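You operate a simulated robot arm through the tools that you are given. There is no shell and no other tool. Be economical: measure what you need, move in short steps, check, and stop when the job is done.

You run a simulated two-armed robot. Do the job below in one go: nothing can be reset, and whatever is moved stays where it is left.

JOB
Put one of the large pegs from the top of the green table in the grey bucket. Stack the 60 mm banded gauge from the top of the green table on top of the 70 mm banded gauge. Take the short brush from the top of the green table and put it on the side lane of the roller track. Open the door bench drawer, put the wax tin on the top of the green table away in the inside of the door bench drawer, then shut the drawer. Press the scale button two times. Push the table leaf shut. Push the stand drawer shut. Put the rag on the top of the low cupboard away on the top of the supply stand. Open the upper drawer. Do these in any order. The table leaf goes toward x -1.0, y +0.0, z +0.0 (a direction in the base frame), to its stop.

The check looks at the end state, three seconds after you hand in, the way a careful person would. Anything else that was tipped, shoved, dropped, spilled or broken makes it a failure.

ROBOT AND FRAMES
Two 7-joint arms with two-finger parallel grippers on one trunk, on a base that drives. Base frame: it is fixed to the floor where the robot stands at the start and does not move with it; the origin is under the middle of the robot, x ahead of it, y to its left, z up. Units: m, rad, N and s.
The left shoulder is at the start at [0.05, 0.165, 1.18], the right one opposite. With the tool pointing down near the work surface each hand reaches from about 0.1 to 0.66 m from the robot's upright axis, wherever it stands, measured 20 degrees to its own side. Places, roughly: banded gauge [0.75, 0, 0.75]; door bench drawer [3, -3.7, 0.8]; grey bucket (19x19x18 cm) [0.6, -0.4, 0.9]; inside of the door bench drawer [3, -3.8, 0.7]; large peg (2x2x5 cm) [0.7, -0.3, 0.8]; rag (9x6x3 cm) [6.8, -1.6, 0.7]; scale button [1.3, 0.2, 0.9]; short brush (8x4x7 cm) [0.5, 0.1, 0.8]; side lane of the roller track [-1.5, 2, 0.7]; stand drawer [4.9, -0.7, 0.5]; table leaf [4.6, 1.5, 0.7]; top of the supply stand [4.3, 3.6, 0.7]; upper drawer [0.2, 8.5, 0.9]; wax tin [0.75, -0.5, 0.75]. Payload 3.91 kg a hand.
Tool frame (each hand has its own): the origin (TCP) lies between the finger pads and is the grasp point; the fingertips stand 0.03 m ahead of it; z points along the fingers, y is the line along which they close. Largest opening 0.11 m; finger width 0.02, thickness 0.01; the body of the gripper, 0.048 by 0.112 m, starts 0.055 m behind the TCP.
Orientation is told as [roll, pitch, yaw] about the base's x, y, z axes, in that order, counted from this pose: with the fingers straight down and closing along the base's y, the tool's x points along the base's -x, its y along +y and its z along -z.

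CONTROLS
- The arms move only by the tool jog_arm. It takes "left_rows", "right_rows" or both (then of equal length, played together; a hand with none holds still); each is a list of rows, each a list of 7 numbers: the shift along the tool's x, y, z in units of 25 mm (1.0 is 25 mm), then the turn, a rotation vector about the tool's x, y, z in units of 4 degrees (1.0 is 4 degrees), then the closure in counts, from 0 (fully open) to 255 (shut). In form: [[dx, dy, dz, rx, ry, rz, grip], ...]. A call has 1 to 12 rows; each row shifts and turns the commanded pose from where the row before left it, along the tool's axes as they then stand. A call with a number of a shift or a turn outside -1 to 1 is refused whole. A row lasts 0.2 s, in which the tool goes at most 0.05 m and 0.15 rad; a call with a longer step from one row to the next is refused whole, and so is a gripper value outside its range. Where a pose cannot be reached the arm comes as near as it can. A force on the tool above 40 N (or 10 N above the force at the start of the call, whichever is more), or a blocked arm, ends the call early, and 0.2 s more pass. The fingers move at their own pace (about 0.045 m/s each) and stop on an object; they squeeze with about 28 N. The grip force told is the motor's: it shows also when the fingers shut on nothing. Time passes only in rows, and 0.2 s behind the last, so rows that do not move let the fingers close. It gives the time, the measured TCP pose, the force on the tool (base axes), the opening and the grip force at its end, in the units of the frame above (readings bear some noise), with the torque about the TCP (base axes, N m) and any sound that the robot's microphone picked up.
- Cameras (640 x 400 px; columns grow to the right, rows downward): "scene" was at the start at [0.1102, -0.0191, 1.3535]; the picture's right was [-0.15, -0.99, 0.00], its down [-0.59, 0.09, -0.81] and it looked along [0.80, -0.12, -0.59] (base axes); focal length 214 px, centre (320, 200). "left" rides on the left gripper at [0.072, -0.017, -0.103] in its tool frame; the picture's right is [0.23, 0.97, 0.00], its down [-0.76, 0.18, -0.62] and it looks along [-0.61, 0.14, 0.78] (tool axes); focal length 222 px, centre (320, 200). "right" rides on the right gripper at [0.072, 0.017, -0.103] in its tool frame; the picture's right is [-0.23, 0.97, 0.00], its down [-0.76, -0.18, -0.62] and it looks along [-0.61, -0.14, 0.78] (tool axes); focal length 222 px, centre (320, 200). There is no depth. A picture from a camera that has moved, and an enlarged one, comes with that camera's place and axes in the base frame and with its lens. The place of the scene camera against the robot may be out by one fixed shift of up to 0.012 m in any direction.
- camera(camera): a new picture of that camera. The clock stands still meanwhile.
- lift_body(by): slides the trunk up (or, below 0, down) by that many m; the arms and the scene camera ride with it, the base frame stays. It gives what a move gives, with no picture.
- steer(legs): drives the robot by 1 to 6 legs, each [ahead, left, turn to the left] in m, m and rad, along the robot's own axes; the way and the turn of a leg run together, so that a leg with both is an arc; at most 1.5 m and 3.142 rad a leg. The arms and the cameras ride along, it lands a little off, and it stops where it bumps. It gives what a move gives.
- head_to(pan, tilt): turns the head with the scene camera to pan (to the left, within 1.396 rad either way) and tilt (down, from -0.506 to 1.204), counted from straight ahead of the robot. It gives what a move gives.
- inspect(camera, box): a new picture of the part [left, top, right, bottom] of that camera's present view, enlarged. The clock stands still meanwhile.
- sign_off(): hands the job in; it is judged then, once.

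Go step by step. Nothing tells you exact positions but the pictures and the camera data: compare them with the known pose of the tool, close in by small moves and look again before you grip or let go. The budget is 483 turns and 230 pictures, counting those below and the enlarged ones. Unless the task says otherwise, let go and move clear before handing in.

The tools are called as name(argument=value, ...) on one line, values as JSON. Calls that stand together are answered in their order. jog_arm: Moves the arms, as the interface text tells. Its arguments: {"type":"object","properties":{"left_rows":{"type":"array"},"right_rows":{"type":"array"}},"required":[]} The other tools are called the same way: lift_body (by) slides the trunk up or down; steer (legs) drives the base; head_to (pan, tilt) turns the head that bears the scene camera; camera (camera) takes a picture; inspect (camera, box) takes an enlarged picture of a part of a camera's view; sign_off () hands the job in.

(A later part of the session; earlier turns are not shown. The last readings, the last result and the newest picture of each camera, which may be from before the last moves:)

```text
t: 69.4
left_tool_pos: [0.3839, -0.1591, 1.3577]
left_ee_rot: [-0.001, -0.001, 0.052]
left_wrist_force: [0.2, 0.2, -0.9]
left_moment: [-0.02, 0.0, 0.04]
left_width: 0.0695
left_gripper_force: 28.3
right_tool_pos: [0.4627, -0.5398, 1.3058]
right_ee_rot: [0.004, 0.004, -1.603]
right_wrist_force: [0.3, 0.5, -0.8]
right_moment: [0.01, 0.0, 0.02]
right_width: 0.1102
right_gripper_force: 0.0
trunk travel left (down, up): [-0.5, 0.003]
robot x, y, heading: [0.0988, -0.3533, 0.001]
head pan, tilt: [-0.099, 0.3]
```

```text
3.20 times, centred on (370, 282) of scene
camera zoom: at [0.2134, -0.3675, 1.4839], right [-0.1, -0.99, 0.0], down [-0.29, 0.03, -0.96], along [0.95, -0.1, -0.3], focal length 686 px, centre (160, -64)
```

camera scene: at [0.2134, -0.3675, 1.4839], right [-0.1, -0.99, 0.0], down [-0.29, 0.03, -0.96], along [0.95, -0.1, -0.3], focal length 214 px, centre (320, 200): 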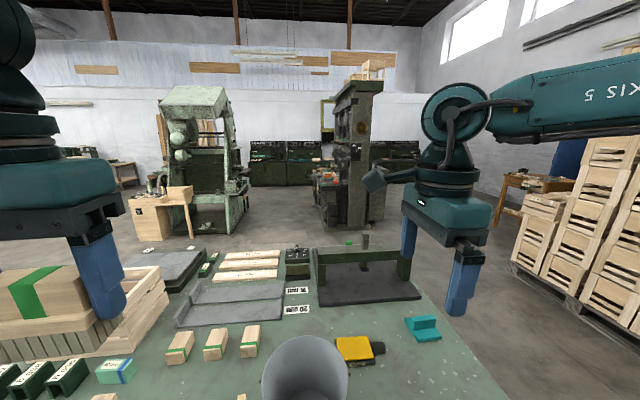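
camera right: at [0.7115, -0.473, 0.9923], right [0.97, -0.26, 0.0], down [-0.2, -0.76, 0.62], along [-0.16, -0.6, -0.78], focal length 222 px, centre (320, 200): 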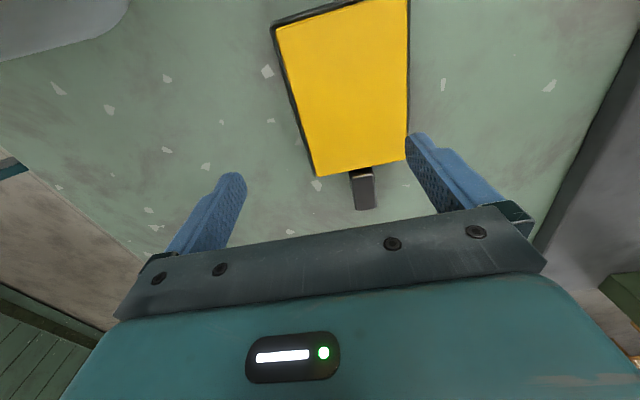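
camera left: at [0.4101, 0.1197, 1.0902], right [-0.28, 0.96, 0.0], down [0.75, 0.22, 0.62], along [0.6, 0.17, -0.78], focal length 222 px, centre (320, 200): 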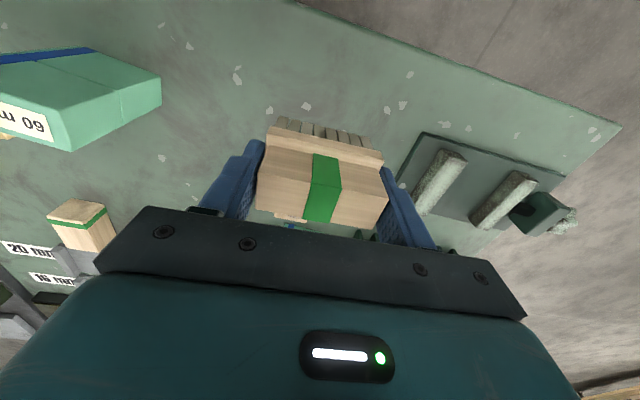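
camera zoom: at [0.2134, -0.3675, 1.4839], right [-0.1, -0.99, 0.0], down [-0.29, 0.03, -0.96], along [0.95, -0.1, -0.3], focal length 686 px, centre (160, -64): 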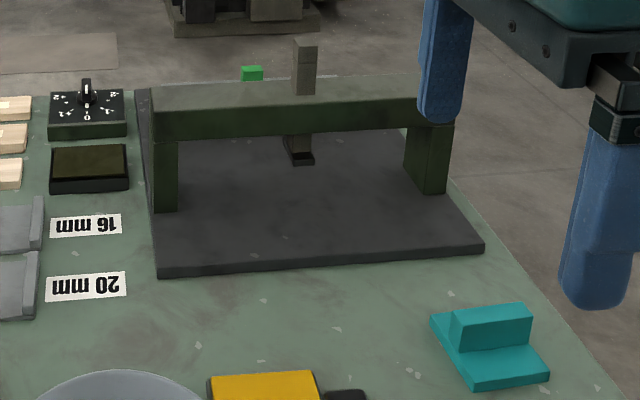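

The slab with the portal frame blocks the rear, so the tin is a front or end job. I test in free air how far the right arm can extend at different relative heights.

jog_arm(right_rows=[[0, 0, 1, 0, 0, 0, 0], [0, 0, 1, 0, 0, 0, 0], [0, 0, 1, 0, 0, 0, 0], [0, 0, 1, 0, 0, 0, 0], [0, 0, 1, 0, 0, 0, 0], [0, 0, 1, 0, 0, 0, 0], [0, 0, 1, 0, 0, 0, 0], [0, 0, 1, 0, 0, 0, 0]])

jog_arm(right_rows=[[0, 1, 0, 0, 0, 0, 0], [0, 1, 0, 0, 0, 0, 0], [0, 1, 0, 0, 0, 0, 0], [0, 1, 0, 0, 0, 0, 0], [0, 1, 0, 0, 0, 0, 0], [0, 1, 0, 0, 0, 0, 0], [0, 1, 0, 0, 0, 0, 0], [0, 1, 0, 0, 0, 0, 0], [0, 1, 0, 0, 0, 0, 0], [0, 1, 0, 0, 0, 0, 0]])

camera(camera="scene")

```text
t: 71.2
left_tool_pos: [0.3841, -0.1585, 1.3574]
left_ee_rot: [0.0, -0.001, 0.05]
left_wrist_force: [-0.6, 0.7, -0.9]
left_moment: [-0.03, -0.02, 0.02]
left_width: 0.069
left_gripper_force: 28.2
right_tool_pos: [0.4657, -0.5409, 1.1044]
right_ee_rot: [0.003, 0.003, -1.601]
right_wrist_force: [-0.2, 0.0, 0.4]
right_moment: [0.02, 0.04, 0.01]
right_width: 0.1101
right_gripper_force: 0.0
trunk travel left (down, up): [-0.5, 0.003]
robot x, y, heading: [0.0974, -0.3542, 0.002]
head pan, tilt: [-0.099, 0.3]
```

```text
t: 73.4
left_tool_pos: [0.3831, -0.1597, 1.3589]
left_ee_rot: [0.001, 0.0, 0.051]
left_wrist_force: [-0.8, 0.8, -1.6]
left_moment: [0.0, -0.01, 0.0]
left_width: 0.0693
left_gripper_force: 27.9
right_tool_pos: [0.6499, -0.5885, 1.1247]
right_ee_rot: [0.005, 0.003, -1.602]
right_wrist_force: [0.2, -0.4, 0.0]
right_moment: [0.03, 0.0, 0.0]
right_width: 0.11
right_gripper_force: 0.1
right hand out of reach, approached as far as the arm can: row 6, 7, 8, 9, 10
trunk travel left (down, up): [-0.5, 0.003]
robot x, y, heading: [0.097, -0.3486, -0.003]
head pan, tilt: [-0.099, 0.3]
```

```text
167 pictures are left
camera scene: at [0.2134, -0.3676, 1.4839], right [-0.1, -0.99, 0.0], down [-0.29, 0.03, -0.96], along [0.95, -0.1, -0.3], focal length 214 px, centre (320, 200)
```

scene: 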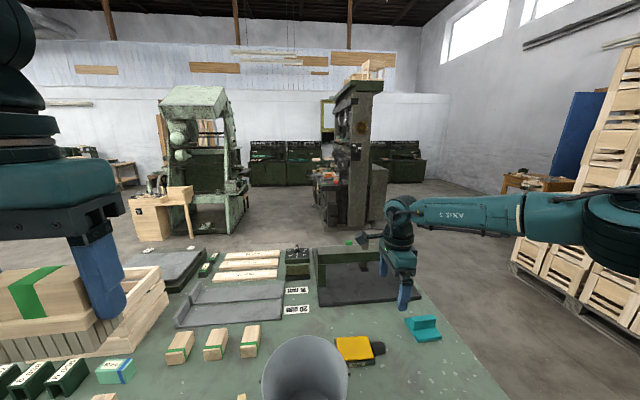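

jog_arm(right_rows=[[0, -1, 0, 0, 0, -1, 0], [0, 0, 0, 0, 0, -1, 0], [0, 0, 0, 0, 0, -1, 0], [0, 0, 0, 0, 0, -1, 0], [0, 0, 0, 0, 0, -1, 0], [0, 0, 0, 0, 0, -1, 0], [0, 0, 0, 0, 0, -1, 0], [0, 0, 0, 0, 0, -1, 0], [0, 0, 0, 0, 0, -1, 0], [0, 0, 0, 0, 0, -1, 0], [0, 0, 0, 0, 0, -1, 0], [0, 0, 0, 0, 0, -1, 0]])

jog_arm(right_rows=[[0, 0, 0, 0, 0, -1, 0], [0, 0, 0, 0, 0, -1, 0], [0, 0, 0, 0, 0, -1, 0], [0, 0, 0, 0, 0, -1, 0], [0, 0, 0, 0, 0, -1, 0], [0, 0, 0, 0, 0, -1, 0], [0, 0, 0, 0, 0, -1, 0], [0, 0, 0, 0, 0, -1, 0], [0, 0, 0, 0, 0, -1, 0], [0, 0, 0, 0, 0, -1, 0], [0, 0, 0, 0, 0, -1, 0]])

jog_arm(right_rows=[[-1, 1, 0, 0, 0, 0, 0], [-1, 1, 0, 0, 0, 0, 0], [-1, 0.5, 0, 0, 0, 0, 0], [-1, 0, 0, 0, 0, 0, 0], [-1, 0, 0, 0, 0, 0, 0], [-1, 0, 0, 0, 0, 0, 0]])

```text
t: 76.0
left_tool_pos: [0.3824, -0.1587, 1.3578]
left_ee_rot: [0.001, -0.002, 0.051]
left_wrist_force: [-0.5, -0.5, -1.4]
left_moment: [-0.01, 0.0, 0.04]
left_width: 0.069
left_gripper_force: 28.3
right_tool_pos: [0.6244, -0.591, 1.1261]
right_ee_rot: [0.005, -0.001, -0.761]
right_wrist_force: [0.3, -0.1, -0.7]
right_moment: [-0.01, 0.0, 0.02]
right_width: 0.11
right_gripper_force: 0.1
trunk travel left (down, up): [-0.5, 0.003]
robot x, y, heading: [0.0956, -0.3515, -0.001]
head pan, tilt: [-0.099, 0.3]
```

```text
t: 78.4
left_tool_pos: [0.3843, -0.1581, 1.3575]
left_ee_rot: [0.0, 0.0, 0.051]
left_wrist_force: [-0.5, -0.1, -0.5]
left_moment: [-0.04, 0.0, 0.05]
left_width: 0.0689
left_gripper_force: 27.7
right_tool_pos: [0.626, -0.5889, 1.1258]
right_ee_rot: [0.002, -0.004, 0.008]
right_wrist_force: [-0.3, 0.4, -0.8]
right_moment: [0.05, 0.02, -0.02]
right_width: 0.1101
right_gripper_force: 0.0
trunk travel left (down, up): [-0.5, 0.003]
robot x, y, heading: [0.0948, -0.3521, -0.001]
head pan, tilt: [-0.099, 0.3]
```

```text
t: 79.8
left_tool_pos: [0.3818, -0.1586, 1.3591]
left_ee_rot: [-0.001, 0.0, 0.051]
left_wrist_force: [0.1, 0.4, -1.3]
left_moment: [0.0, 0.03, -0.01]
left_width: 0.0693
left_gripper_force: 28.1
right_tool_pos: [0.6622, -0.5988, 1.1508]
right_ee_rot: [0.005, -0.007, 0.006]
right_wrist_force: [0.2, 0.8, 0.2]
right_moment: [-0.02, 0.0, -0.01]
right_width: 0.1102
right_gripper_force: 0.0
right hand out of reach, approached as far as the arm can: row 1, 2, 3, 4, 5, 6
trunk travel left (down, up): [-0.5, 0.003]
robot x, y, heading: [0.0949, -0.3523, -0.0]
head pan, tilt: [-0.099, 0.3]
```

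The limit looks like a fixed elbow position to the outside, so the reach grows when the target lies further to the robot's right. I reposition to about [0.145,-0.2] and turn the right hand again.

jog_arm(right_rows=[[1, -1, 0, 0, 0, 1, 0], [1, -1, 0, 0, 0, 1, 0], [0, -1, 0, 0, 0, 1, 0], [0, 0, 0, 0, 0, 1, 0], [0, 0, 0, 0, 0, 1, 0], [0, 0, 0, 0, 0, 1, 0], [0, 0, 0, 0, 0, 1, 0], [0, 0, 0, 0, 0, 1, 0], [0, 0, 0, 0, 0, 1, 0], [0, 0, 0, 0, 0, 1, 0], [0, 0, 0, 0, 0, 1, 0], [0, 0, 0, 0, 0, 1, 0]])

jog_arm(right_rows=[[0, 0, 0, 0, 0, 1, 0], [0, 0, 0, 0, 0, 1, 0], [0, 0, 0, 0, 0, 1, 0], [0, 0, 0, 0, 0, 1, 0], [0, 0, 0, 0, 0, 1, 0], [0, 0, 0, 0, 0, 1, 0], [0, 0, 0, 0, 0, 1, 0], [0, 0, 0, 0, 0, 1, 0], [0, 0, 0, 0, 0, 1, 0], [0, 0, 0, 0, 0, 1, 0], [0, 0, 0, 0, 0, 1, 0]])

steer(legs=[[0.045, 0.15, 0]])

lift_body(by=-0.2)

camera(camera="scene")

```text
t: 82.4
left_tool_pos: [0.3828, -0.1592, 1.3575]
left_ee_rot: [0.0, 0.0, 0.049]
left_wrist_force: [-0.4, -0.4, -0.9]
left_moment: [0.0, 0.03, 0.01]
left_width: 0.0691
left_gripper_force: 27.8
right_tool_pos: [0.6077, -0.6719, 1.1499]
right_ee_rot: [0.006, -0.003, -0.833]
right_wrist_force: [0.1, -0.7, 0.4]
right_moment: [0.01, -0.02, 0.0]
right_width: 0.11
right_gripper_force: 0.0
trunk travel left (down, up): [-0.5, 0.003]
robot x, y, heading: [0.0967, -0.352, 0.002]
head pan, tilt: [-0.099, 0.3]
```

```text
t: 84.8
left_tool_pos: [0.3823, -0.1595, 1.359]
left_ee_rot: [0.0, 0.001, 0.051]
left_wrist_force: [1.2, -0.1, -0.6]
left_moment: [0.04, 0.0, 0.01]
left_width: 0.0692
left_gripper_force: 28.4
right_tool_pos: [0.606, -0.673, 1.1479]
right_ee_rot: [0.003, 0.004, -1.602]
right_wrist_force: [-0.9, 0.0, -0.2]
right_moment: [0.03, 0.01, 0.02]
right_width: 0.1102
right_gripper_force: 0.0
trunk travel left (down, up): [-0.5, 0.003]
robot x, y, heading: [0.0955, -0.3536, -0.007]
head pan, tilt: [-0.099, 0.3]
```

```text
t: 86.2
left_tool_pos: [0.4278, -0.0044, 1.3582]
left_ee_rot: [-0.001, -0.001, 0.049]
left_wrist_force: [0.1, -0.2, -0.6]
left_moment: [-0.01, -0.02, -0.01]
left_width: 0.069
left_gripper_force: 28.7
right_tool_pos: [0.6504, -0.518, 1.1488]
right_ee_rot: [0.005, 0.001, -1.602]
right_wrist_force: [1.0, 0.4, 0.0]
right_moment: [0.0, 0.01, 0.01]
right_width: 0.1098
right_gripper_force: 0.0
trunk travel left (down, up): [-0.5, 0.003]
robot x, y, heading: [0.1424, -0.1978, -0.005]
head pan, tilt: [-0.099, 0.3]
```

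```text
t: 88.4
left_tool_pos: [0.4251, -0.0042, 1.1574]
left_ee_rot: [0.0, 0.0, 0.049]
left_wrist_force: [-0.3, 0.3, -0.2]
left_moment: [-0.01, -0.01, -0.03]
left_width: 0.0691
left_gripper_force: 28.0
right_tool_pos: [0.6509, -0.5185, 0.9486]
right_ee_rot: [0.005, 0.005, -1.603]
right_wrist_force: [0.2, -1.0, 0.2]
right_moment: [0.02, -0.03, 0.0]
right_width: 0.1096
right_gripper_force: 0.1
trunk travel left (down, up): [-0.3, 0.203]
robot x, y, heading: [0.1389, -0.1998, -0.001]
head pan, tilt: [-0.099, 0.3]
```

```text
166 pictures are left
camera scene: at [0.2567, -0.2141, 1.284], right [-0.1, -0.99, 0.0], down [-0.29, 0.03, -0.96], along [0.95, -0.1, -0.3], focal length 214 px, centre (320, 200)
```

scene: 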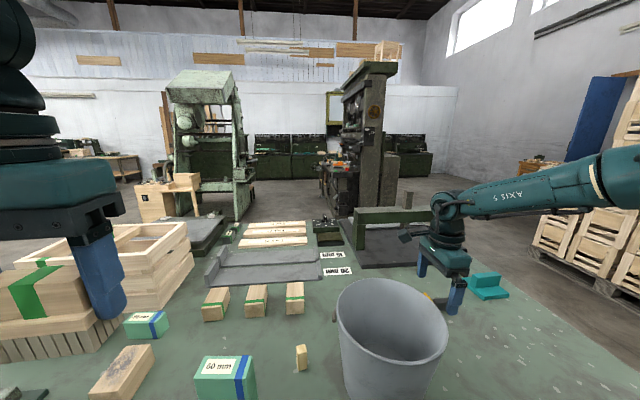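

jog_arm(right_rows=[[-0.05, 0.92, 0.25, 0, 0, 0, 0], [-0.05, 0.92, 0.25, 0, 0, 0, 0], [-0.05, 0.92, 0.25, 0, 0, 0, 0]])

camera(camera="right")

```text
t: 89.2
left_tool_pos: [0.4286, -0.005, 1.1562]
left_ee_rot: [0.002, 0.0, 0.048]
left_wrist_force: [0.0, 0.0, -1.3]
left_moment: [-0.01, 0.01, -0.02]
left_width: 0.0693
left_gripper_force: 27.7
right_tool_pos: [0.7209, -0.524, 0.9276]
right_ee_rot: [0.003, 0.003, -1.603]
right_wrist_force: [-0.2, 0.7, -0.2]
right_moment: [0.0, 0.03, -0.01]
right_width: 0.1103
right_gripper_force: 0.2
trunk travel left (down, up): [-0.3, 0.203]
robot x, y, heading: [0.1447, -0.1997, -0.006]
head pan, tilt: [-0.099, 0.3]
```

```text
165 pictures are left
camera right: at [0.74, -0.4521, 1.0321], right [0.97, -0.26, 0.0], down [-0.2, -0.76, 0.62], along [-0.16, -0.6, -0.78], focal length 222 px, centre (320, 200)
```

right: 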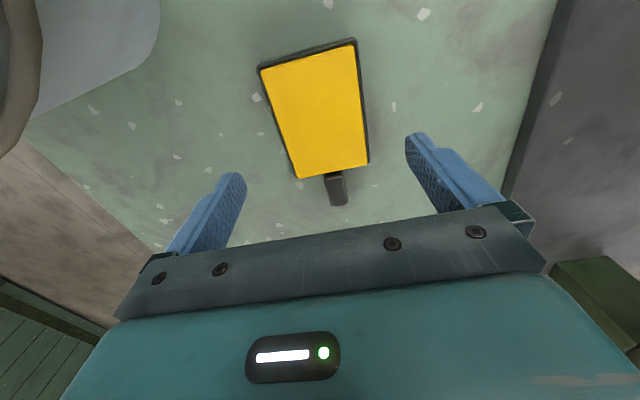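

The tin is centred under the hand (≈[0.722,-0.52]). Descend to just above the table and check.

jog_arm(right_rows=[[0.1, 0, 0.9, 0, 0, 0, 0], [0, 0, 0.9, 0, 0, 0, 0], [0, 0, 0.9, 0, 0, 0, 0], [0, 0, 0.9, 0, 0, 0, 0], [0, 0, 0, 0, 0, 0, 0]])

camera(camera="right")

camera(camera="scene")

```text
t: 90.4
left_tool_pos: [0.427, -0.0053, 1.1573]
left_ee_rot: [-0.001, 0.0, 0.048]
left_wrist_force: [0.5, 0.3, -0.3]
left_moment: [0.0, -0.02, -0.02]
left_width: 0.0693
left_gripper_force: 28.3
right_tool_pos: [0.7035, -0.5257, 0.8487]
right_ee_rot: [0.009, 0.003, -1.603]
right_wrist_force: [3.4, 0.1, 6.5]
right_moment: [-0.05, -0.44, -0.02]
right_width: 0.1098
right_gripper_force: 0.1
right hand out of reach, approached as far as the arm can: row 3, 4
trunk travel left (down, up): [-0.3, 0.203]
robot x, y, heading: [0.1364, -0.1975, -0.002]
head pan, tilt: [-0.099, 0.3]
```

```text
164 pictures are left
camera right: at [0.7223, -0.4548, 0.9536], right [0.97, -0.26, 0.01], down [-0.21, -0.76, 0.62], along [-0.15, -0.6, -0.79], focal length 222 px, centre (320, 200)
```

right: 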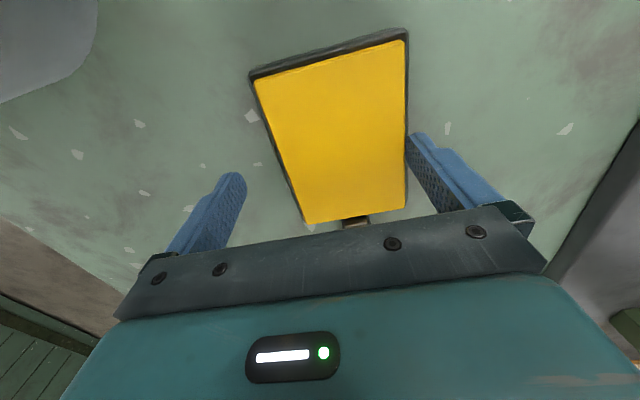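

```text
163 pictures are left
camera scene: at [0.2566, -0.2138, 1.2841], right [-0.1, -0.99, 0.0], down [-0.29, 0.03, -0.96], along [0.95, -0.1, -0.3], focal length 214 px, centre (320, 200)
```

scene: 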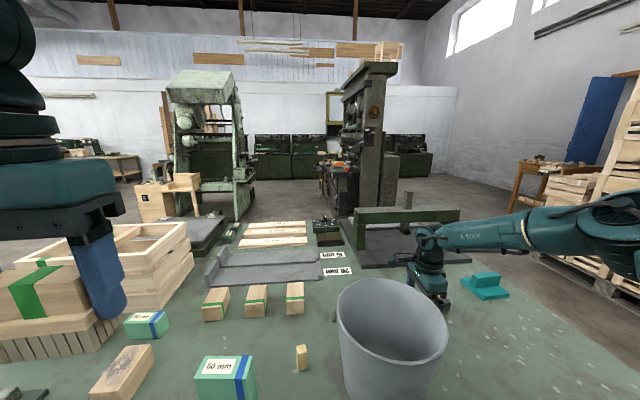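

Slightly out of reach at that height and a finger touches the tin; I lift, lower the trunk 0.1 m, and retry.

jog_arm(right_rows=[[0, 0, -1, 0, 0, 0, 0], [0, 0, -1, 0, 0, 0, 0], [0, 0, -1, 0, 0, 0, 0], [0, 0, -1, 0, 0, 0, 0], [0, 0, -1, 0, 0, 0, 0], [0, 0.6, -0.2, 0, 0, 0, 0]])

lift_body(by=-0.1)

camera(camera="right")

```text
t: 91.8
left_tool_pos: [0.428, -0.0055, 1.1571]
left_ee_rot: [0.0, 0.0, 0.049]
left_wrist_force: [1.4, 0.1, -0.7]
left_moment: [0.01, 0.0, -0.02]
left_width: 0.0691
left_gripper_force: 27.7
right_tool_pos: [0.7145, -0.5297, 0.9786]
right_ee_rot: [0.003, 0.004, -1.601]
right_wrist_force: [-0.2, 0.8, 0.1]
right_moment: [0.0, 0.04, 0.0]
right_width: 0.1104
right_gripper_force: 0.1
trunk travel left (down, up): [-0.3, 0.203]
robot x, y, heading: [0.1379, -0.1988, -0.001]
head pan, tilt: [-0.099, 0.3]
```

```text
t: 93.2
left_tool_pos: [0.4269, -0.0057, 1.0576]
left_ee_rot: [0.001, 0.0, 0.048]
left_wrist_force: [-0.1, -0.6, 0.2]
left_moment: [0.0, -0.02, -0.03]
left_width: 0.0692
left_gripper_force: 27.7
right_tool_pos: [0.7159, -0.5281, 0.8766]
right_ee_rot: [0.003, 0.003, -1.602]
right_wrist_force: [0.0, -0.4, 0.4]
right_moment: [0.0, -0.01, 0.0]
right_width: 0.11
right_gripper_force: 0.0
trunk travel left (down, up): [-0.2, 0.303]
robot x, y, heading: [0.1404, -0.1976, -0.004]
head pan, tilt: [-0.099, 0.3]
```

```text
162 pictures are left
camera right: at [0.7347, -0.4566, 0.9829], right [0.97, -0.26, 0.0], down [-0.2, -0.76, 0.62], along [-0.16, -0.6, -0.78], focal length 222 px, centre (320, 200)
```

right: 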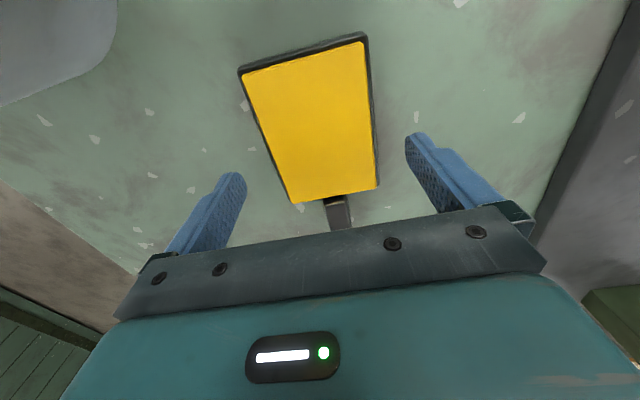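

jog_arm(right_rows=[[0.2, 0.05, 0.8, 0, 0, 0, 0], [0, 0, 0.8, 0, 0, 0, 0], [0, 0, 0, 0, 0, 0, 0]])

camera(camera="right")

```text
t: 94.0
left_tool_pos: [0.4272, -0.0053, 1.0568]
left_ee_rot: [0.001, 0.0, 0.047]
left_wrist_force: [0.5, 0.7, -0.6]
left_moment: [0.01, 0.02, 0.0]
left_width: 0.0695
left_gripper_force: 27.6
right_tool_pos: [0.7157, -0.5237, 0.8398]
right_ee_rot: [0.004, 0.002, -1.601]
right_wrist_force: [0.9, -0.3, -0.2]
right_moment: [-0.01, 0.0, 0.0]
right_width: 0.1103
right_gripper_force: 0.1
trunk travel left (down, up): [-0.2, 0.303]
robot x, y, heading: [0.1403, -0.1975, -0.002]
head pan, tilt: [-0.099, 0.3]
```

```text
161 pictures are left
camera right: at [0.7359, -0.4513, 0.9439], right [0.97, -0.26, 0.0], down [-0.2, -0.76, 0.62], along [-0.16, -0.6, -0.78], focal length 222 px, centre (320, 200)
```

right: 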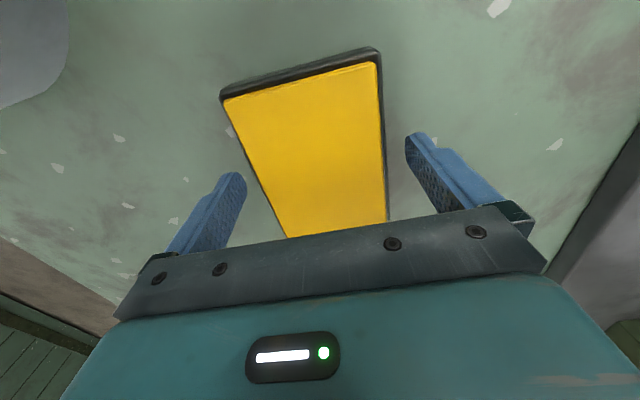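

Straddling the tin. Close and lift.

jog_arm(right_rows=[[0, 0, 0.15, 0, 0, 0, 0], [0, 0, 0, 0, 0, 0, 255], [0, 0, 0, 0, 0, 0, 255], [0, 0, 0, 0, 0, 0, 255], [0, 0, 0, 0, 0, 0, 255], [0, 0, 0, 0, 0, 0, 255], [0, 0, -0.5, 0, 0, 0, 255], [0, 0, -1, 0, 0, 0, 255], [0, 0, -1, 0, 0, 0, 255], [0, 0, -1, 0, 0, 0, 255]])

camera(camera="right")

```text
t: 96.2
left_tool_pos: [0.4271, -0.0055, 1.0579]
left_ee_rot: [0.0, -0.001, 0.048]
left_wrist_force: [-0.3, 0.6, -0.1]
left_moment: [0.03, 0.02, 0.0]
left_width: 0.0694
left_gripper_force: 27.8
right_tool_pos: [0.7156, -0.5234, 0.9238]
right_ee_rot: [0.005, 0.004, -1.602]
right_wrist_force: [0.5, -0.2, -3.1]
right_moment: [0.01, -0.01, 0.03]
right_width: 0.0855
right_gripper_force: 27.9
trunk travel left (down, up): [-0.2, 0.303]
robot x, y, heading: [0.1388, -0.1984, -0.007]
head pan, tilt: [-0.099, 0.3]
```

```text
160 pictures are left
camera right: at [0.7358, -0.4518, 1.0273], right [0.97, -0.26, 0.0], down [-0.2, -0.76, 0.62], along [-0.16, -0.6, -0.78], focal length 222 px, centre (320, 200)
```

right: 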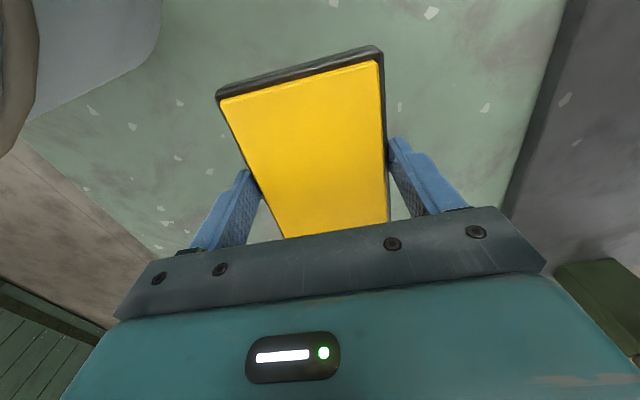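

Tin held. I raise the trunk so everything clears, then back off from the table.

lift_body(by=0.22)

steer(legs=[[-0.6, 0, 0]])

camera(camera="scene")

```text
t: 98.5
left_tool_pos: [0.4281, -0.0053, 1.2771]
left_ee_rot: [-0.001, 0.0, 0.049]
left_wrist_force: [-0.4, 0.2, -0.2]
left_moment: [0.0, -0.03, -0.01]
left_width: 0.0692
left_gripper_force: 27.6
right_tool_pos: [0.7156, -0.5235, 1.1414]
right_ee_rot: [0.004, 0.003, -1.603]
right_wrist_force: [0.7, -0.4, -3.2]
right_moment: [0.01, 0.0, 0.02]
right_width: 0.0856
right_gripper_force: 28.1
trunk travel left (down, up): [-0.42, 0.083]
robot x, y, heading: [0.1438, -0.1955, -0.005]
head pan, tilt: [-0.099, 0.3]
```

```text
t: 101.9
left_tool_pos: [-0.1744, -0.0038, 1.2779]
left_ee_rot: [-0.001, 0.0, 0.055]
left_wrist_force: [-0.6, 0.5, -0.7]
left_moment: [0.0, 0.0, -0.03]
left_width: 0.0692
left_gripper_force: 27.8
right_tool_pos: [0.1173, -0.5198, 1.1419]
right_ee_rot: [0.005, 0.003, -1.595]
right_wrist_force: [0.3, -0.3, -3.3]
right_moment: [-0.02, -0.04, -0.02]
right_width: 0.0856
right_gripper_force: 28.0
trunk travel left (down, up): [-0.42, 0.083]
robot x, y, heading: [-0.4637, -0.1971, 0.002]
head pan, tilt: [-0.099, 0.3]
```

```text
159 pictures are left
camera scene: at [-0.3448, -0.214, 1.404], right [-0.1, -1.0, 0.0], down [-0.29, 0.03, -0.96], along [0.95, -0.09, -0.3], focal length 214 px, centre (320, 200)
```

scene: 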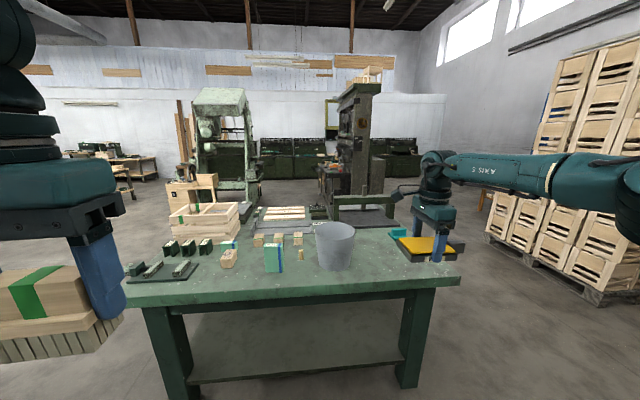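

Now toward the roller track: I pull the right hand in, turn left and look.

jog_arm(right_rows=[[0, -1, 0, 0, 0, 0, 255], [0, -1, 0, 0, 0, 0, 255], [0, -1, 0, 0, 0, 0, 255], [0, -1, 0, 0, 0, 0, 255], [0, -1, 0, 0, 0, 0, 255], [0, -1, 0, 0, 0, 0, 255], [0, -1, 0, 0, 0, 0, 255], [0, -1, 0, 0, 0, 0, 255]])

steer(legs=[[0, 0, 2.0]])

camera(camera="scene")

```text
t: 103.7
left_tool_pos: [-0.1753, -0.0044, 1.2769]
left_ee_rot: [-0.001, -0.001, 0.055]
left_wrist_force: [-0.1, -0.4, -0.3]
left_moment: [0.01, -0.03, 0.0]
left_width: 0.0693
left_gripper_force: 28.5
right_tool_pos: [-0.0839, -0.5174, 1.1424]
right_ee_rot: [0.003, 0.004, -1.595]
right_wrist_force: [0.1, 0.1, -3.0]
right_moment: [0.02, 0.02, -0.01]
right_width: 0.0858
right_gripper_force: 27.8
trunk travel left (down, up): [-0.42, 0.083]
robot x, y, heading: [-0.4595, -0.2027, 0.002]
head pan, tilt: [-0.099, 0.3]
```

```text
t: 108.7
left_tool_pos: [-0.743, 0.0018, 1.2782]
left_ee_rot: [0.0, 0.002, 1.98]
left_wrist_force: [0.5, -1.0, -1.6]
left_moment: [0.0, 0.0, -0.01]
left_width: 0.0691
left_gripper_force: 27.7
right_tool_pos: [-0.2947, 0.2655, 1.1425]
right_ee_rot: [0.004, 0.003, 0.329]
right_wrist_force: [0.8, -0.5, -3.2]
right_moment: [-0.06, 0.02, -0.02]
right_width: 0.0858
right_gripper_force: 28.1
trunk travel left (down, up): [-0.42, 0.083]
robot x, y, heading: [-0.4664, -0.1972, 1.927]
head pan, tilt: [-0.099, 0.3]
```

```text
158 pictures are left
camera scene: at [-0.5012, -0.0872, 1.4039], right [0.97, 0.26, 0.0], down [0.08, -0.29, -0.96], along [-0.24, 0.92, -0.3], focal length 214 px, centre (320, 200)
```

scene: 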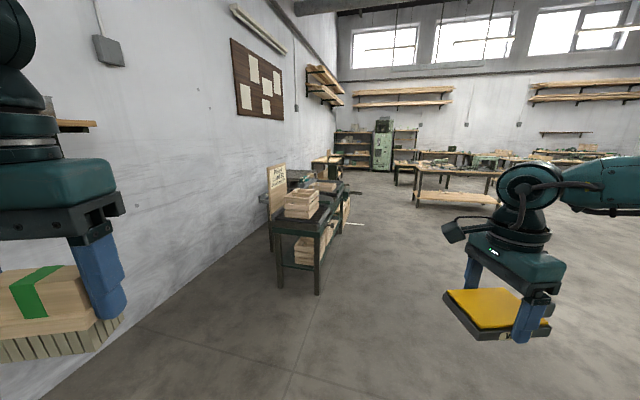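

inspect(camera="scene", box=[250, 140, 410, 300])

```text
2.50 times, centred on (330, 220) of scene
camera zoom: at [-0.5012, -0.0872, 1.4039], right [0.97, 0.26, 0.0], down [0.08, -0.29, -0.96], along [-0.24, 0.92, -0.3], focal length 536 px, centre (295, 150)
```

zoom: 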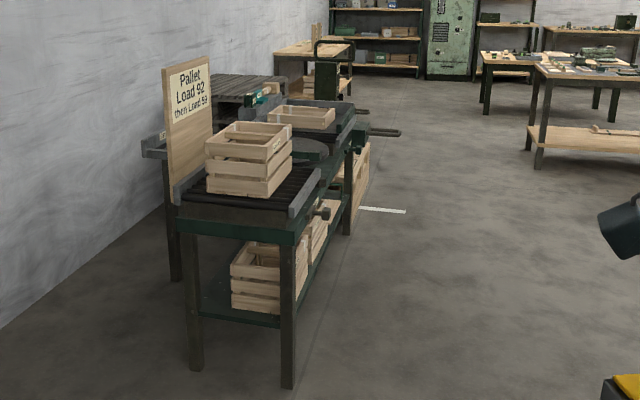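

The roller track stands by the wall. I drive nearer to see its side lane.

steer(legs=[[0.95, 0.17, 0], [0, 0, -0.356]])

camera(camera="scene")

```text
t: 114.8
left_tool_pos: [-1.1332, 0.9162, 1.2774]
left_ee_rot: [0.0, 0.0, 1.612]
left_wrist_force: [0.1, -0.6, -0.9]
left_moment: [0.01, 0.02, -0.03]
left_width: 0.0695
left_gripper_force: 28.2
right_tool_pos: [-0.6181, 1.0041, 1.1403]
right_ee_rot: [0.006, 0.004, -0.037]
right_wrist_force: [0.0, 0.1, -2.4]
right_moment: [0.01, 0.0, -0.01]
right_width: 0.0857
right_gripper_force: 28.0
trunk travel left (down, up): [-0.42, 0.083]
robot x, y, heading: [-0.9407, 0.6317, 1.562]
head pan, tilt: [-0.099, 0.3]
```

```text
156 pictures are left
camera scene: at [-0.9365, 0.7446, 1.4039], right [0.99, -0.11, 0.0], down [-0.03, -0.29, -0.96], along [0.1, 0.95, -0.3], focal length 214 px, centre (320, 200)
```

scene: 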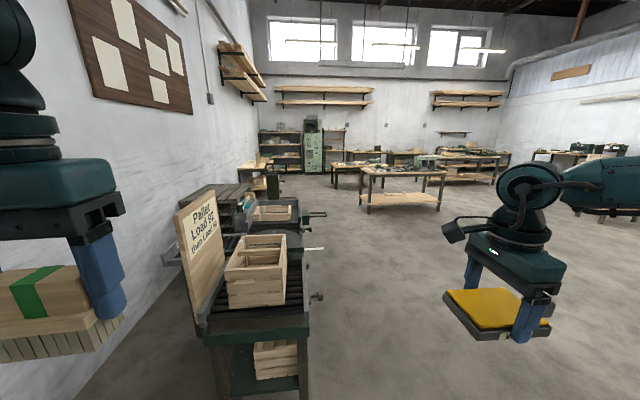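

inspect(camera="scene", box=[150, 150, 350, 300])

```text
2.67 times, centred on (250, 225) of scene
camera zoom: at [-0.9365, 0.7446, 1.4039], right [0.99, -0.11, 0.0], down [-0.03, -0.29, -0.96], along [0.1, 0.95, -0.3], focal length 572 px, centre (507, 133)
```

zoom: 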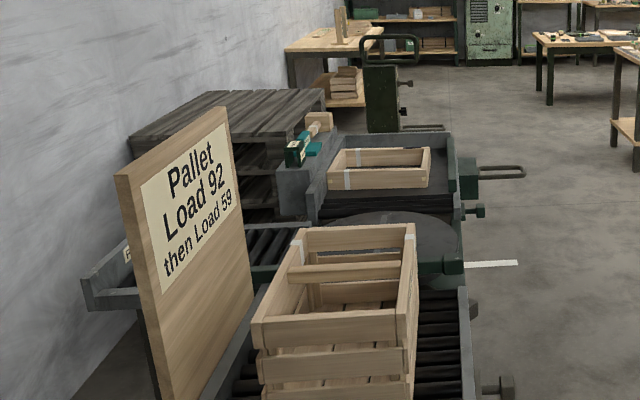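

The side lane runs from the turntable toward the wall behind the sign, around x -1.4…-1.75, y 1.9…2.3. I strafe left for a clear look along the wall corridor.

steer(legs=[[0, 0.84, 0.0]])

head_to(pan=-0.2, tilt=0.45)

camera(camera="scene")

```text
t: 118.1
left_tool_pos: [-1.7503, 0.9114, 1.2859]
left_ee_rot: [0.03, -0.011, 1.614]
left_wrist_force: [-0.1, -0.5, -1.4]
left_moment: [0.03, -0.02, 0.01]
left_width: 0.0691
left_gripper_force: 28.2
right_tool_pos: [-1.2457, 1.0042, 1.1382]
right_ee_rot: [0.001, 0.025, -0.025]
right_wrist_force: [0.7, 0.6, -3.0]
right_moment: [-0.02, 0.04, 0.0]
right_width: 0.0855
right_gripper_force: 27.8
trunk travel left (down, up): [-0.42, 0.083]
robot x, y, heading: [-1.582, 0.6266, 1.581]
head pan, tilt: [-0.099, 0.3]
stopped in leg 1: the robot was blocked; the commanded pose is now the measured one
```

```text
t: 118.8
left_tool_pos: [-1.7527, 0.9118, 1.2859]
left_ee_rot: [0.03, -0.005, 1.616]
left_wrist_force: [0.4, -1.4, -0.7]
left_moment: [-0.01, 0.02, -0.01]
left_width: 0.069
left_gripper_force: 28.6
right_tool_pos: [-1.2449, 1.0049, 1.1371]
right_ee_rot: [0.003, 0.026, -0.024]
right_wrist_force: [0.4, 0.9, -3.1]
right_moment: [-0.02, 0.01, 0.0]
right_width: 0.0857
right_gripper_force: 28.4
trunk travel left (down, up): [-0.42, 0.083]
robot x, y, heading: [-1.5854, 0.6267, 1.579]
head pan, tilt: [-0.201, 0.45]
```

```text
154 pictures are left
camera scene: at [-1.5454, 0.7407, 1.3927], right [0.98, -0.19, -0.02], down [-0.1, -0.43, -0.9], along [0.16, 0.88, -0.44], focal length 214 px, centre (320, 200)
```

scene: 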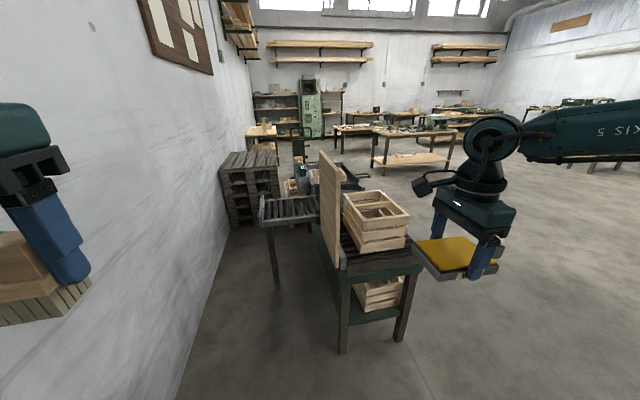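

The lane is clear: x -1.69…-1.36, y 1.83…2.14, centre [-1.52,1.99]. The left elbow touched the wall, so I back right, turn to face +x and then strafe toward the lane.

steer(legs=[[0, -0.12, 0], [0, 0, -1.579]])

camera(camera="scene")

```text
t: 123.9
left_tool_pos: [-1.1761, 0.8207, 1.2765]
left_ee_rot: [0.003, -0.004, 0.037]
left_wrist_force: [-0.3, -0.1, -0.6]
left_moment: [-0.01, 0.0, -0.01]
left_width: 0.0689
left_gripper_force: 28.3
right_tool_pos: [-1.089, 0.3077, 1.1409]
right_ee_rot: [0.001, 0.005, -1.608]
right_wrist_force: [-0.8, 0.0, -2.9]
right_moment: [0.04, 0.01, -0.01]
right_width: 0.086
right_gripper_force: 28.1
trunk travel left (down, up): [-0.42, 0.083]
robot x, y, heading: [-1.4642, 0.6263, -0.008]
head pan, tilt: [-0.201, 0.45]
```

```text
153 pictures are left
camera scene: at [-1.3498, 0.6039, 1.39], right [-0.21, -0.98, 0.0], down [-0.43, 0.09, -0.9], along [0.88, -0.19, -0.44], focal length 214 px, centre (320, 200)
```

scene: 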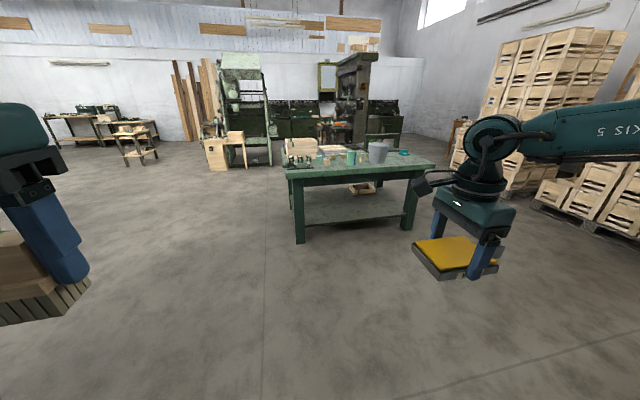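

steer(legs=[[-0.28, 0, 0.008], [0, 0.72, 0]])

head_to(pan=1.0, tilt=0.8)

camera(camera="scene")

camera(camera="left")

```text
t: 129.4
left_tool_pos: [-1.4606, 1.5429, 1.2776]
left_ee_rot: [0.004, -0.003, 0.042]
left_wrist_force: [0.5, 0.1, -0.5]
left_moment: [0.01, -0.01, 0.01]
left_width: 0.0693
left_gripper_force: 28.2
right_tool_pos: [-1.3697, 1.0319, 1.141]
right_ee_rot: [0.002, 0.003, -1.603]
right_wrist_force: [-0.1, -0.2, -3.4]
right_moment: [0.01, -0.02, 0.0]
right_width: 0.0857
right_gripper_force: 28.4
trunk travel left (down, up): [-0.42, 0.083]
robot x, y, heading: [-1.746, 1.3518, -0.002]
head pan, tilt: [-0.201, 0.45]
```

```text
t: 130.8
left_tool_pos: [-1.4601, 1.5427, 1.2787]
left_ee_rot: [0.003, -0.003, 0.045]
left_wrist_force: [0.6, 0.2, -0.8]
left_moment: [0.03, -0.05, 0.01]
left_width: 0.0692
left_gripper_force: 27.9
right_tool_pos: [-1.3694, 1.0307, 1.1403]
right_ee_rot: [0.002, 0.005, -1.603]
right_wrist_force: [-0.2, -0.1, -3.4]
right_moment: [0.06, -0.03, 0.02]
right_width: 0.0854
right_gripper_force: 28.6
trunk travel left (down, up): [-0.42, 0.083]
robot x, y, heading: [-1.7466, 1.3505, -0.003]
head pan, tilt: [1.0, 0.799]
```

```text
152 pictures are left
camera scene: at [-1.6788, 1.4133, 1.3596], right [0.84, -0.54, 0.0], down [-0.39, -0.6, -0.7], along [0.38, 0.59, -0.72], focal length 214 px, centre (320, 200)
```

scene: 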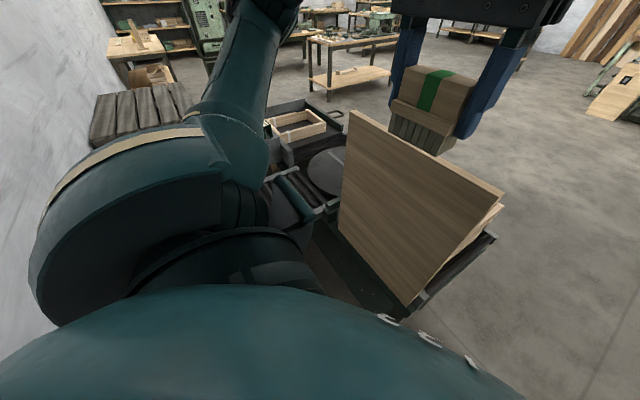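

```text
151 pictures are left
camera left: at [-1.5318, 1.5222, 1.3817], right [-0.27, 0.96, 0.0], down [0.75, 0.21, 0.63], along [0.6, 0.17, -0.78], focal length 222 px, centre (320, 200)
```

left: 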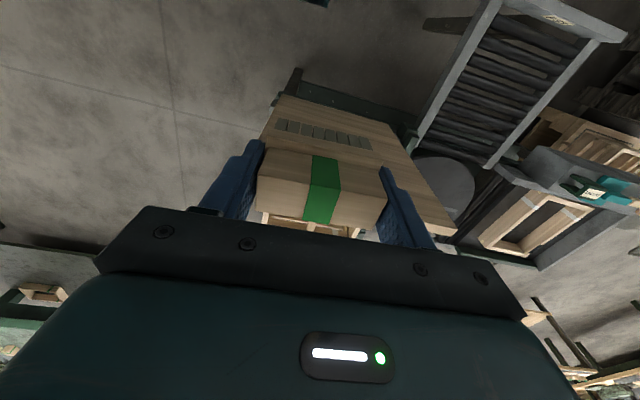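

The lane centre is about [-1.53,2.05]. I drive a bit closer and move the left hand over it.

steer(legs=[[0, 0.12, 0]])

jog_arm(left_rows=[[0.17, 1, 0, 0, 0, 0, 255], [0.17, 1, 0, 0, 0, 0, 255], [0.17, 1, 0, 0, 0, 0, 255], [0.17, 1, 0, 0, 0, 0, 255], [0.17, 1, 0, 0, 0, 0, 255], [0.17, 1, 0, 0, 0, 0, 255], [0.17, 1, 0, 0, 0, 0, 255], [0.17, 1, 0, 0, 0, 0, 255], [0.17, 1, 0, 0, 0, 0, 255], [0.17, 1, 0, 0, 0, 0, 255], [0.17, 1, 0, 0, 0, 0, 255], [0.17, 1, 0, 0, 0, 0, 255]])

jog_arm(left_rows=[[0, 1, 0, 0, 0, 0, 255], [0, 1, 0, 0, 0, 0, 255], [0, 1, 0, 0, 0, 0, 255], [0, 0, 0, 0, 0, -1, 255], [0, 0, 0, 0, 0, -1, 255], [0, 0, 0, 0, 0, -1, 255], [0, 0, 0, 0, 0, -1, 255], [0, 0, 0, 0, 0, -1, 255], [0, 0, 0, 0, 0, -1, 255], [0, 0, 0, 0, 0, -1, 255], [0, 0, 0, 0, 0, -1, 255], [0, 0, 0, 0, 0, -1, 255]])

camera(camera="left")

```text
t: 132.1
left_tool_pos: [-1.4596, 1.6638, 1.2779]
left_ee_rot: [0.003, -0.004, 0.04]
left_wrist_force: [0.5, 0.4, -1.1]
left_moment: [-0.03, 0.01, -0.01]
left_width: 0.0691
left_gripper_force: 27.9
right_tool_pos: [-1.37, 1.1516, 1.1414]
right_ee_rot: [0.002, 0.001, -1.602]
right_wrist_force: [-0.3, 0.4, -2.9]
right_moment: [-0.02, 0.0, 0.0]
right_width: 0.0855
right_gripper_force: 27.9
trunk travel left (down, up): [-0.42, 0.083]
robot x, y, heading: [-1.7488, 1.472, 0.001]
head pan, tilt: [1.0, 0.799]
```

```text
t: 134.7
left_tool_pos: [-1.425, 1.8736, 1.235]
left_ee_rot: [0.003, -0.002, 0.037]
left_wrist_force: [0.2, -0.8, -1.3]
left_moment: [-0.01, -0.01, 0.0]
left_width: 0.0695
left_gripper_force: 28.1
left hand out of reach, approached as far as the arm can: row 5, 6, 7, 8, 9, 10, 11, 12
right_tool_pos: [-1.3699, 1.1502, 1.1414]
right_ee_rot: [0.002, 0.004, -1.604]
right_wrist_force: [0.7, -0.4, -3.3]
right_moment: [-0.01, 0.0, 0.0]
right_width: 0.0856
right_gripper_force: 27.8
trunk travel left (down, up): [-0.42, 0.083]
robot x, y, heading: [-1.7452, 1.4696, -0.002]
head pan, tilt: [1.0, 0.799]
```

```text
t: 137.3
left_tool_pos: [-1.3999, 1.9395, 1.229]
left_ee_rot: [0.001, -0.005, 0.669]
left_wrist_force: [-0.2, 0.2, -1.0]
left_moment: [-0.01, 0.04, -0.01]
left_width: 0.0691
left_gripper_force: 27.9
left hand out of reach, approached as far as the arm can: row 1, 2, 3
right_tool_pos: [-1.3695, 1.1496, 1.1396]
right_ee_rot: [0.003, 0.005, -1.603]
right_wrist_force: [-0.1, 0.4, -2.5]
right_moment: [0.02, -0.04, 0.01]
right_width: 0.0858
right_gripper_force: 28.3
trunk travel left (down, up): [-0.42, 0.083]
robot x, y, heading: [-1.7457, 1.4687, -0.003]
head pan, tilt: [1.0, 0.799]
```

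```text
150 pictures are left
camera left: at [-1.4463, 1.8801, 1.3321], right [-0.78, 0.62, 0.0], down [0.48, 0.61, 0.63], along [0.39, 0.49, -0.78], focal length 222 px, centre (320, 200)
```

left: 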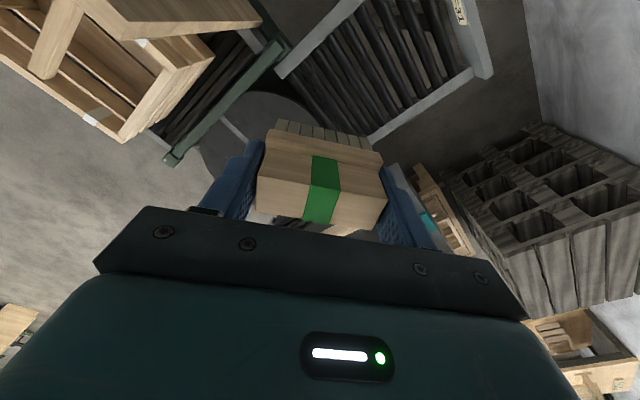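

The left arm can't fold to that spot; turning the robot left by ~0.42 rad will put the lane in reach. I first pull the right hand back.

jog_arm(right_rows=[[0, -1, 0, 0, 0, 0, 255], [0, -1, 0, 0, 0, 0, 255], [0, -1, 0, 0, 0, 0, 255], [0, -1, 0, 0, 0, 0, 255], [0, -1, 0, 0, 0, 0, 255], [0, -1, 0, 0, 0, 0, 255]])

steer(legs=[[0, 0, 0.42]])

camera(camera="left")

head_to(pan=-0.6, tilt=0.7)

camera(camera="scene")

```text
t: 138.7
left_tool_pos: [-1.4001, 1.939, 1.2292]
left_ee_rot: [0.002, -0.005, 0.668]
left_wrist_force: [-0.6, -0.3, -1.4]
left_moment: [-0.01, -0.05, -0.03]
left_width: 0.0691
left_gripper_force: 28.2
right_tool_pos: [-1.521, 1.1569, 1.1385]
right_ee_rot: [0.001, 0.002, -1.603]
right_wrist_force: [0.6, 0.6, -2.8]
right_moment: [0.02, 0.02, -0.02]
right_width: 0.0855
right_gripper_force: 28.3
trunk travel left (down, up): [-0.42, 0.083]
robot x, y, heading: [-1.7445, 1.4724, 0.005]
head pan, tilt: [1.0, 0.799]
```

```text
t: 140.3
left_tool_pos: [-1.6226, 2.0401, 1.2278]
left_ee_rot: [0.003, -0.005, 1.091]
left_wrist_force: [1.1, -0.5, -1.3]
left_moment: [0.03, 0.01, -0.02]
left_width: 0.0693
left_gripper_force: 27.9
right_tool_pos: [-1.4111, 1.278, 1.1373]
right_ee_rot: [0.003, 0.002, -1.18]
right_wrist_force: [-1.4, 0.0, -2.5]
right_moment: [0.04, 0.0, 0.0]
right_width: 0.0857
right_gripper_force: 27.9
trunk travel left (down, up): [-0.42, 0.083]
robot x, y, heading: [-1.7481, 1.4695, 0.415]
head pan, tilt: [1.0, 0.799]
```

```text
149 pictures are left
camera left: at [-1.6406, 1.9672, 1.3321], right [-0.97, 0.25, 0.0], down [0.19, 0.75, 0.63], along [0.16, 0.61, -0.78], focal length 222 px, centre (320, 200)
```

left: 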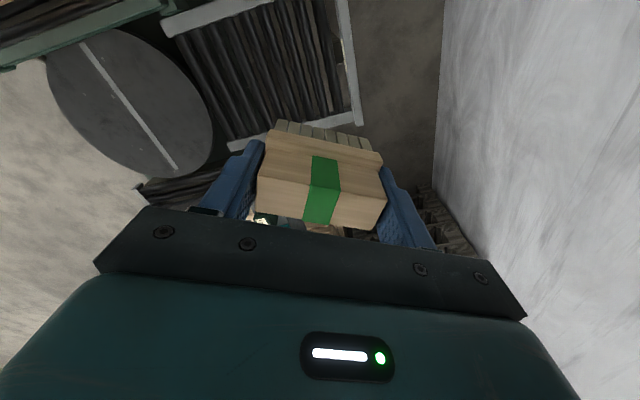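

```text
t: 142.0
left_tool_pos: [-1.6218, 2.0401, 1.2271]
left_ee_rot: [0.002, -0.005, 1.09]
left_wrist_force: [-0.1, 0.3, -1.0]
left_moment: [-0.03, 0.0, 0.05]
left_width: 0.069
left_gripper_force: 27.5
right_tool_pos: [-1.4124, 1.2759, 1.1393]
right_ee_rot: [0.001, 0.003, -1.18]
right_wrist_force: [-0.4, -0.5, -3.9]
right_moment: [0.01, 0.01, 0.01]
right_width: 0.0858
right_gripper_force: 28.7
trunk travel left (down, up): [-0.42, 0.083]
robot x, y, heading: [-1.745, 1.4724, 0.421]
head pan, tilt: [-0.6, 0.7]
```

```text
148 pictures are left
camera scene: at [-1.6414, 1.4621, 1.3678], right [-0.18, -0.98, 0.0], down [-0.63, 0.12, -0.76], along [0.75, -0.14, -0.64], focal length 214 px, centre (320, 200)
```

scene: 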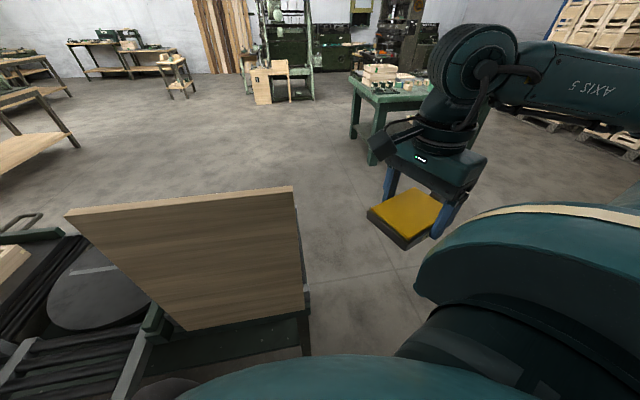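

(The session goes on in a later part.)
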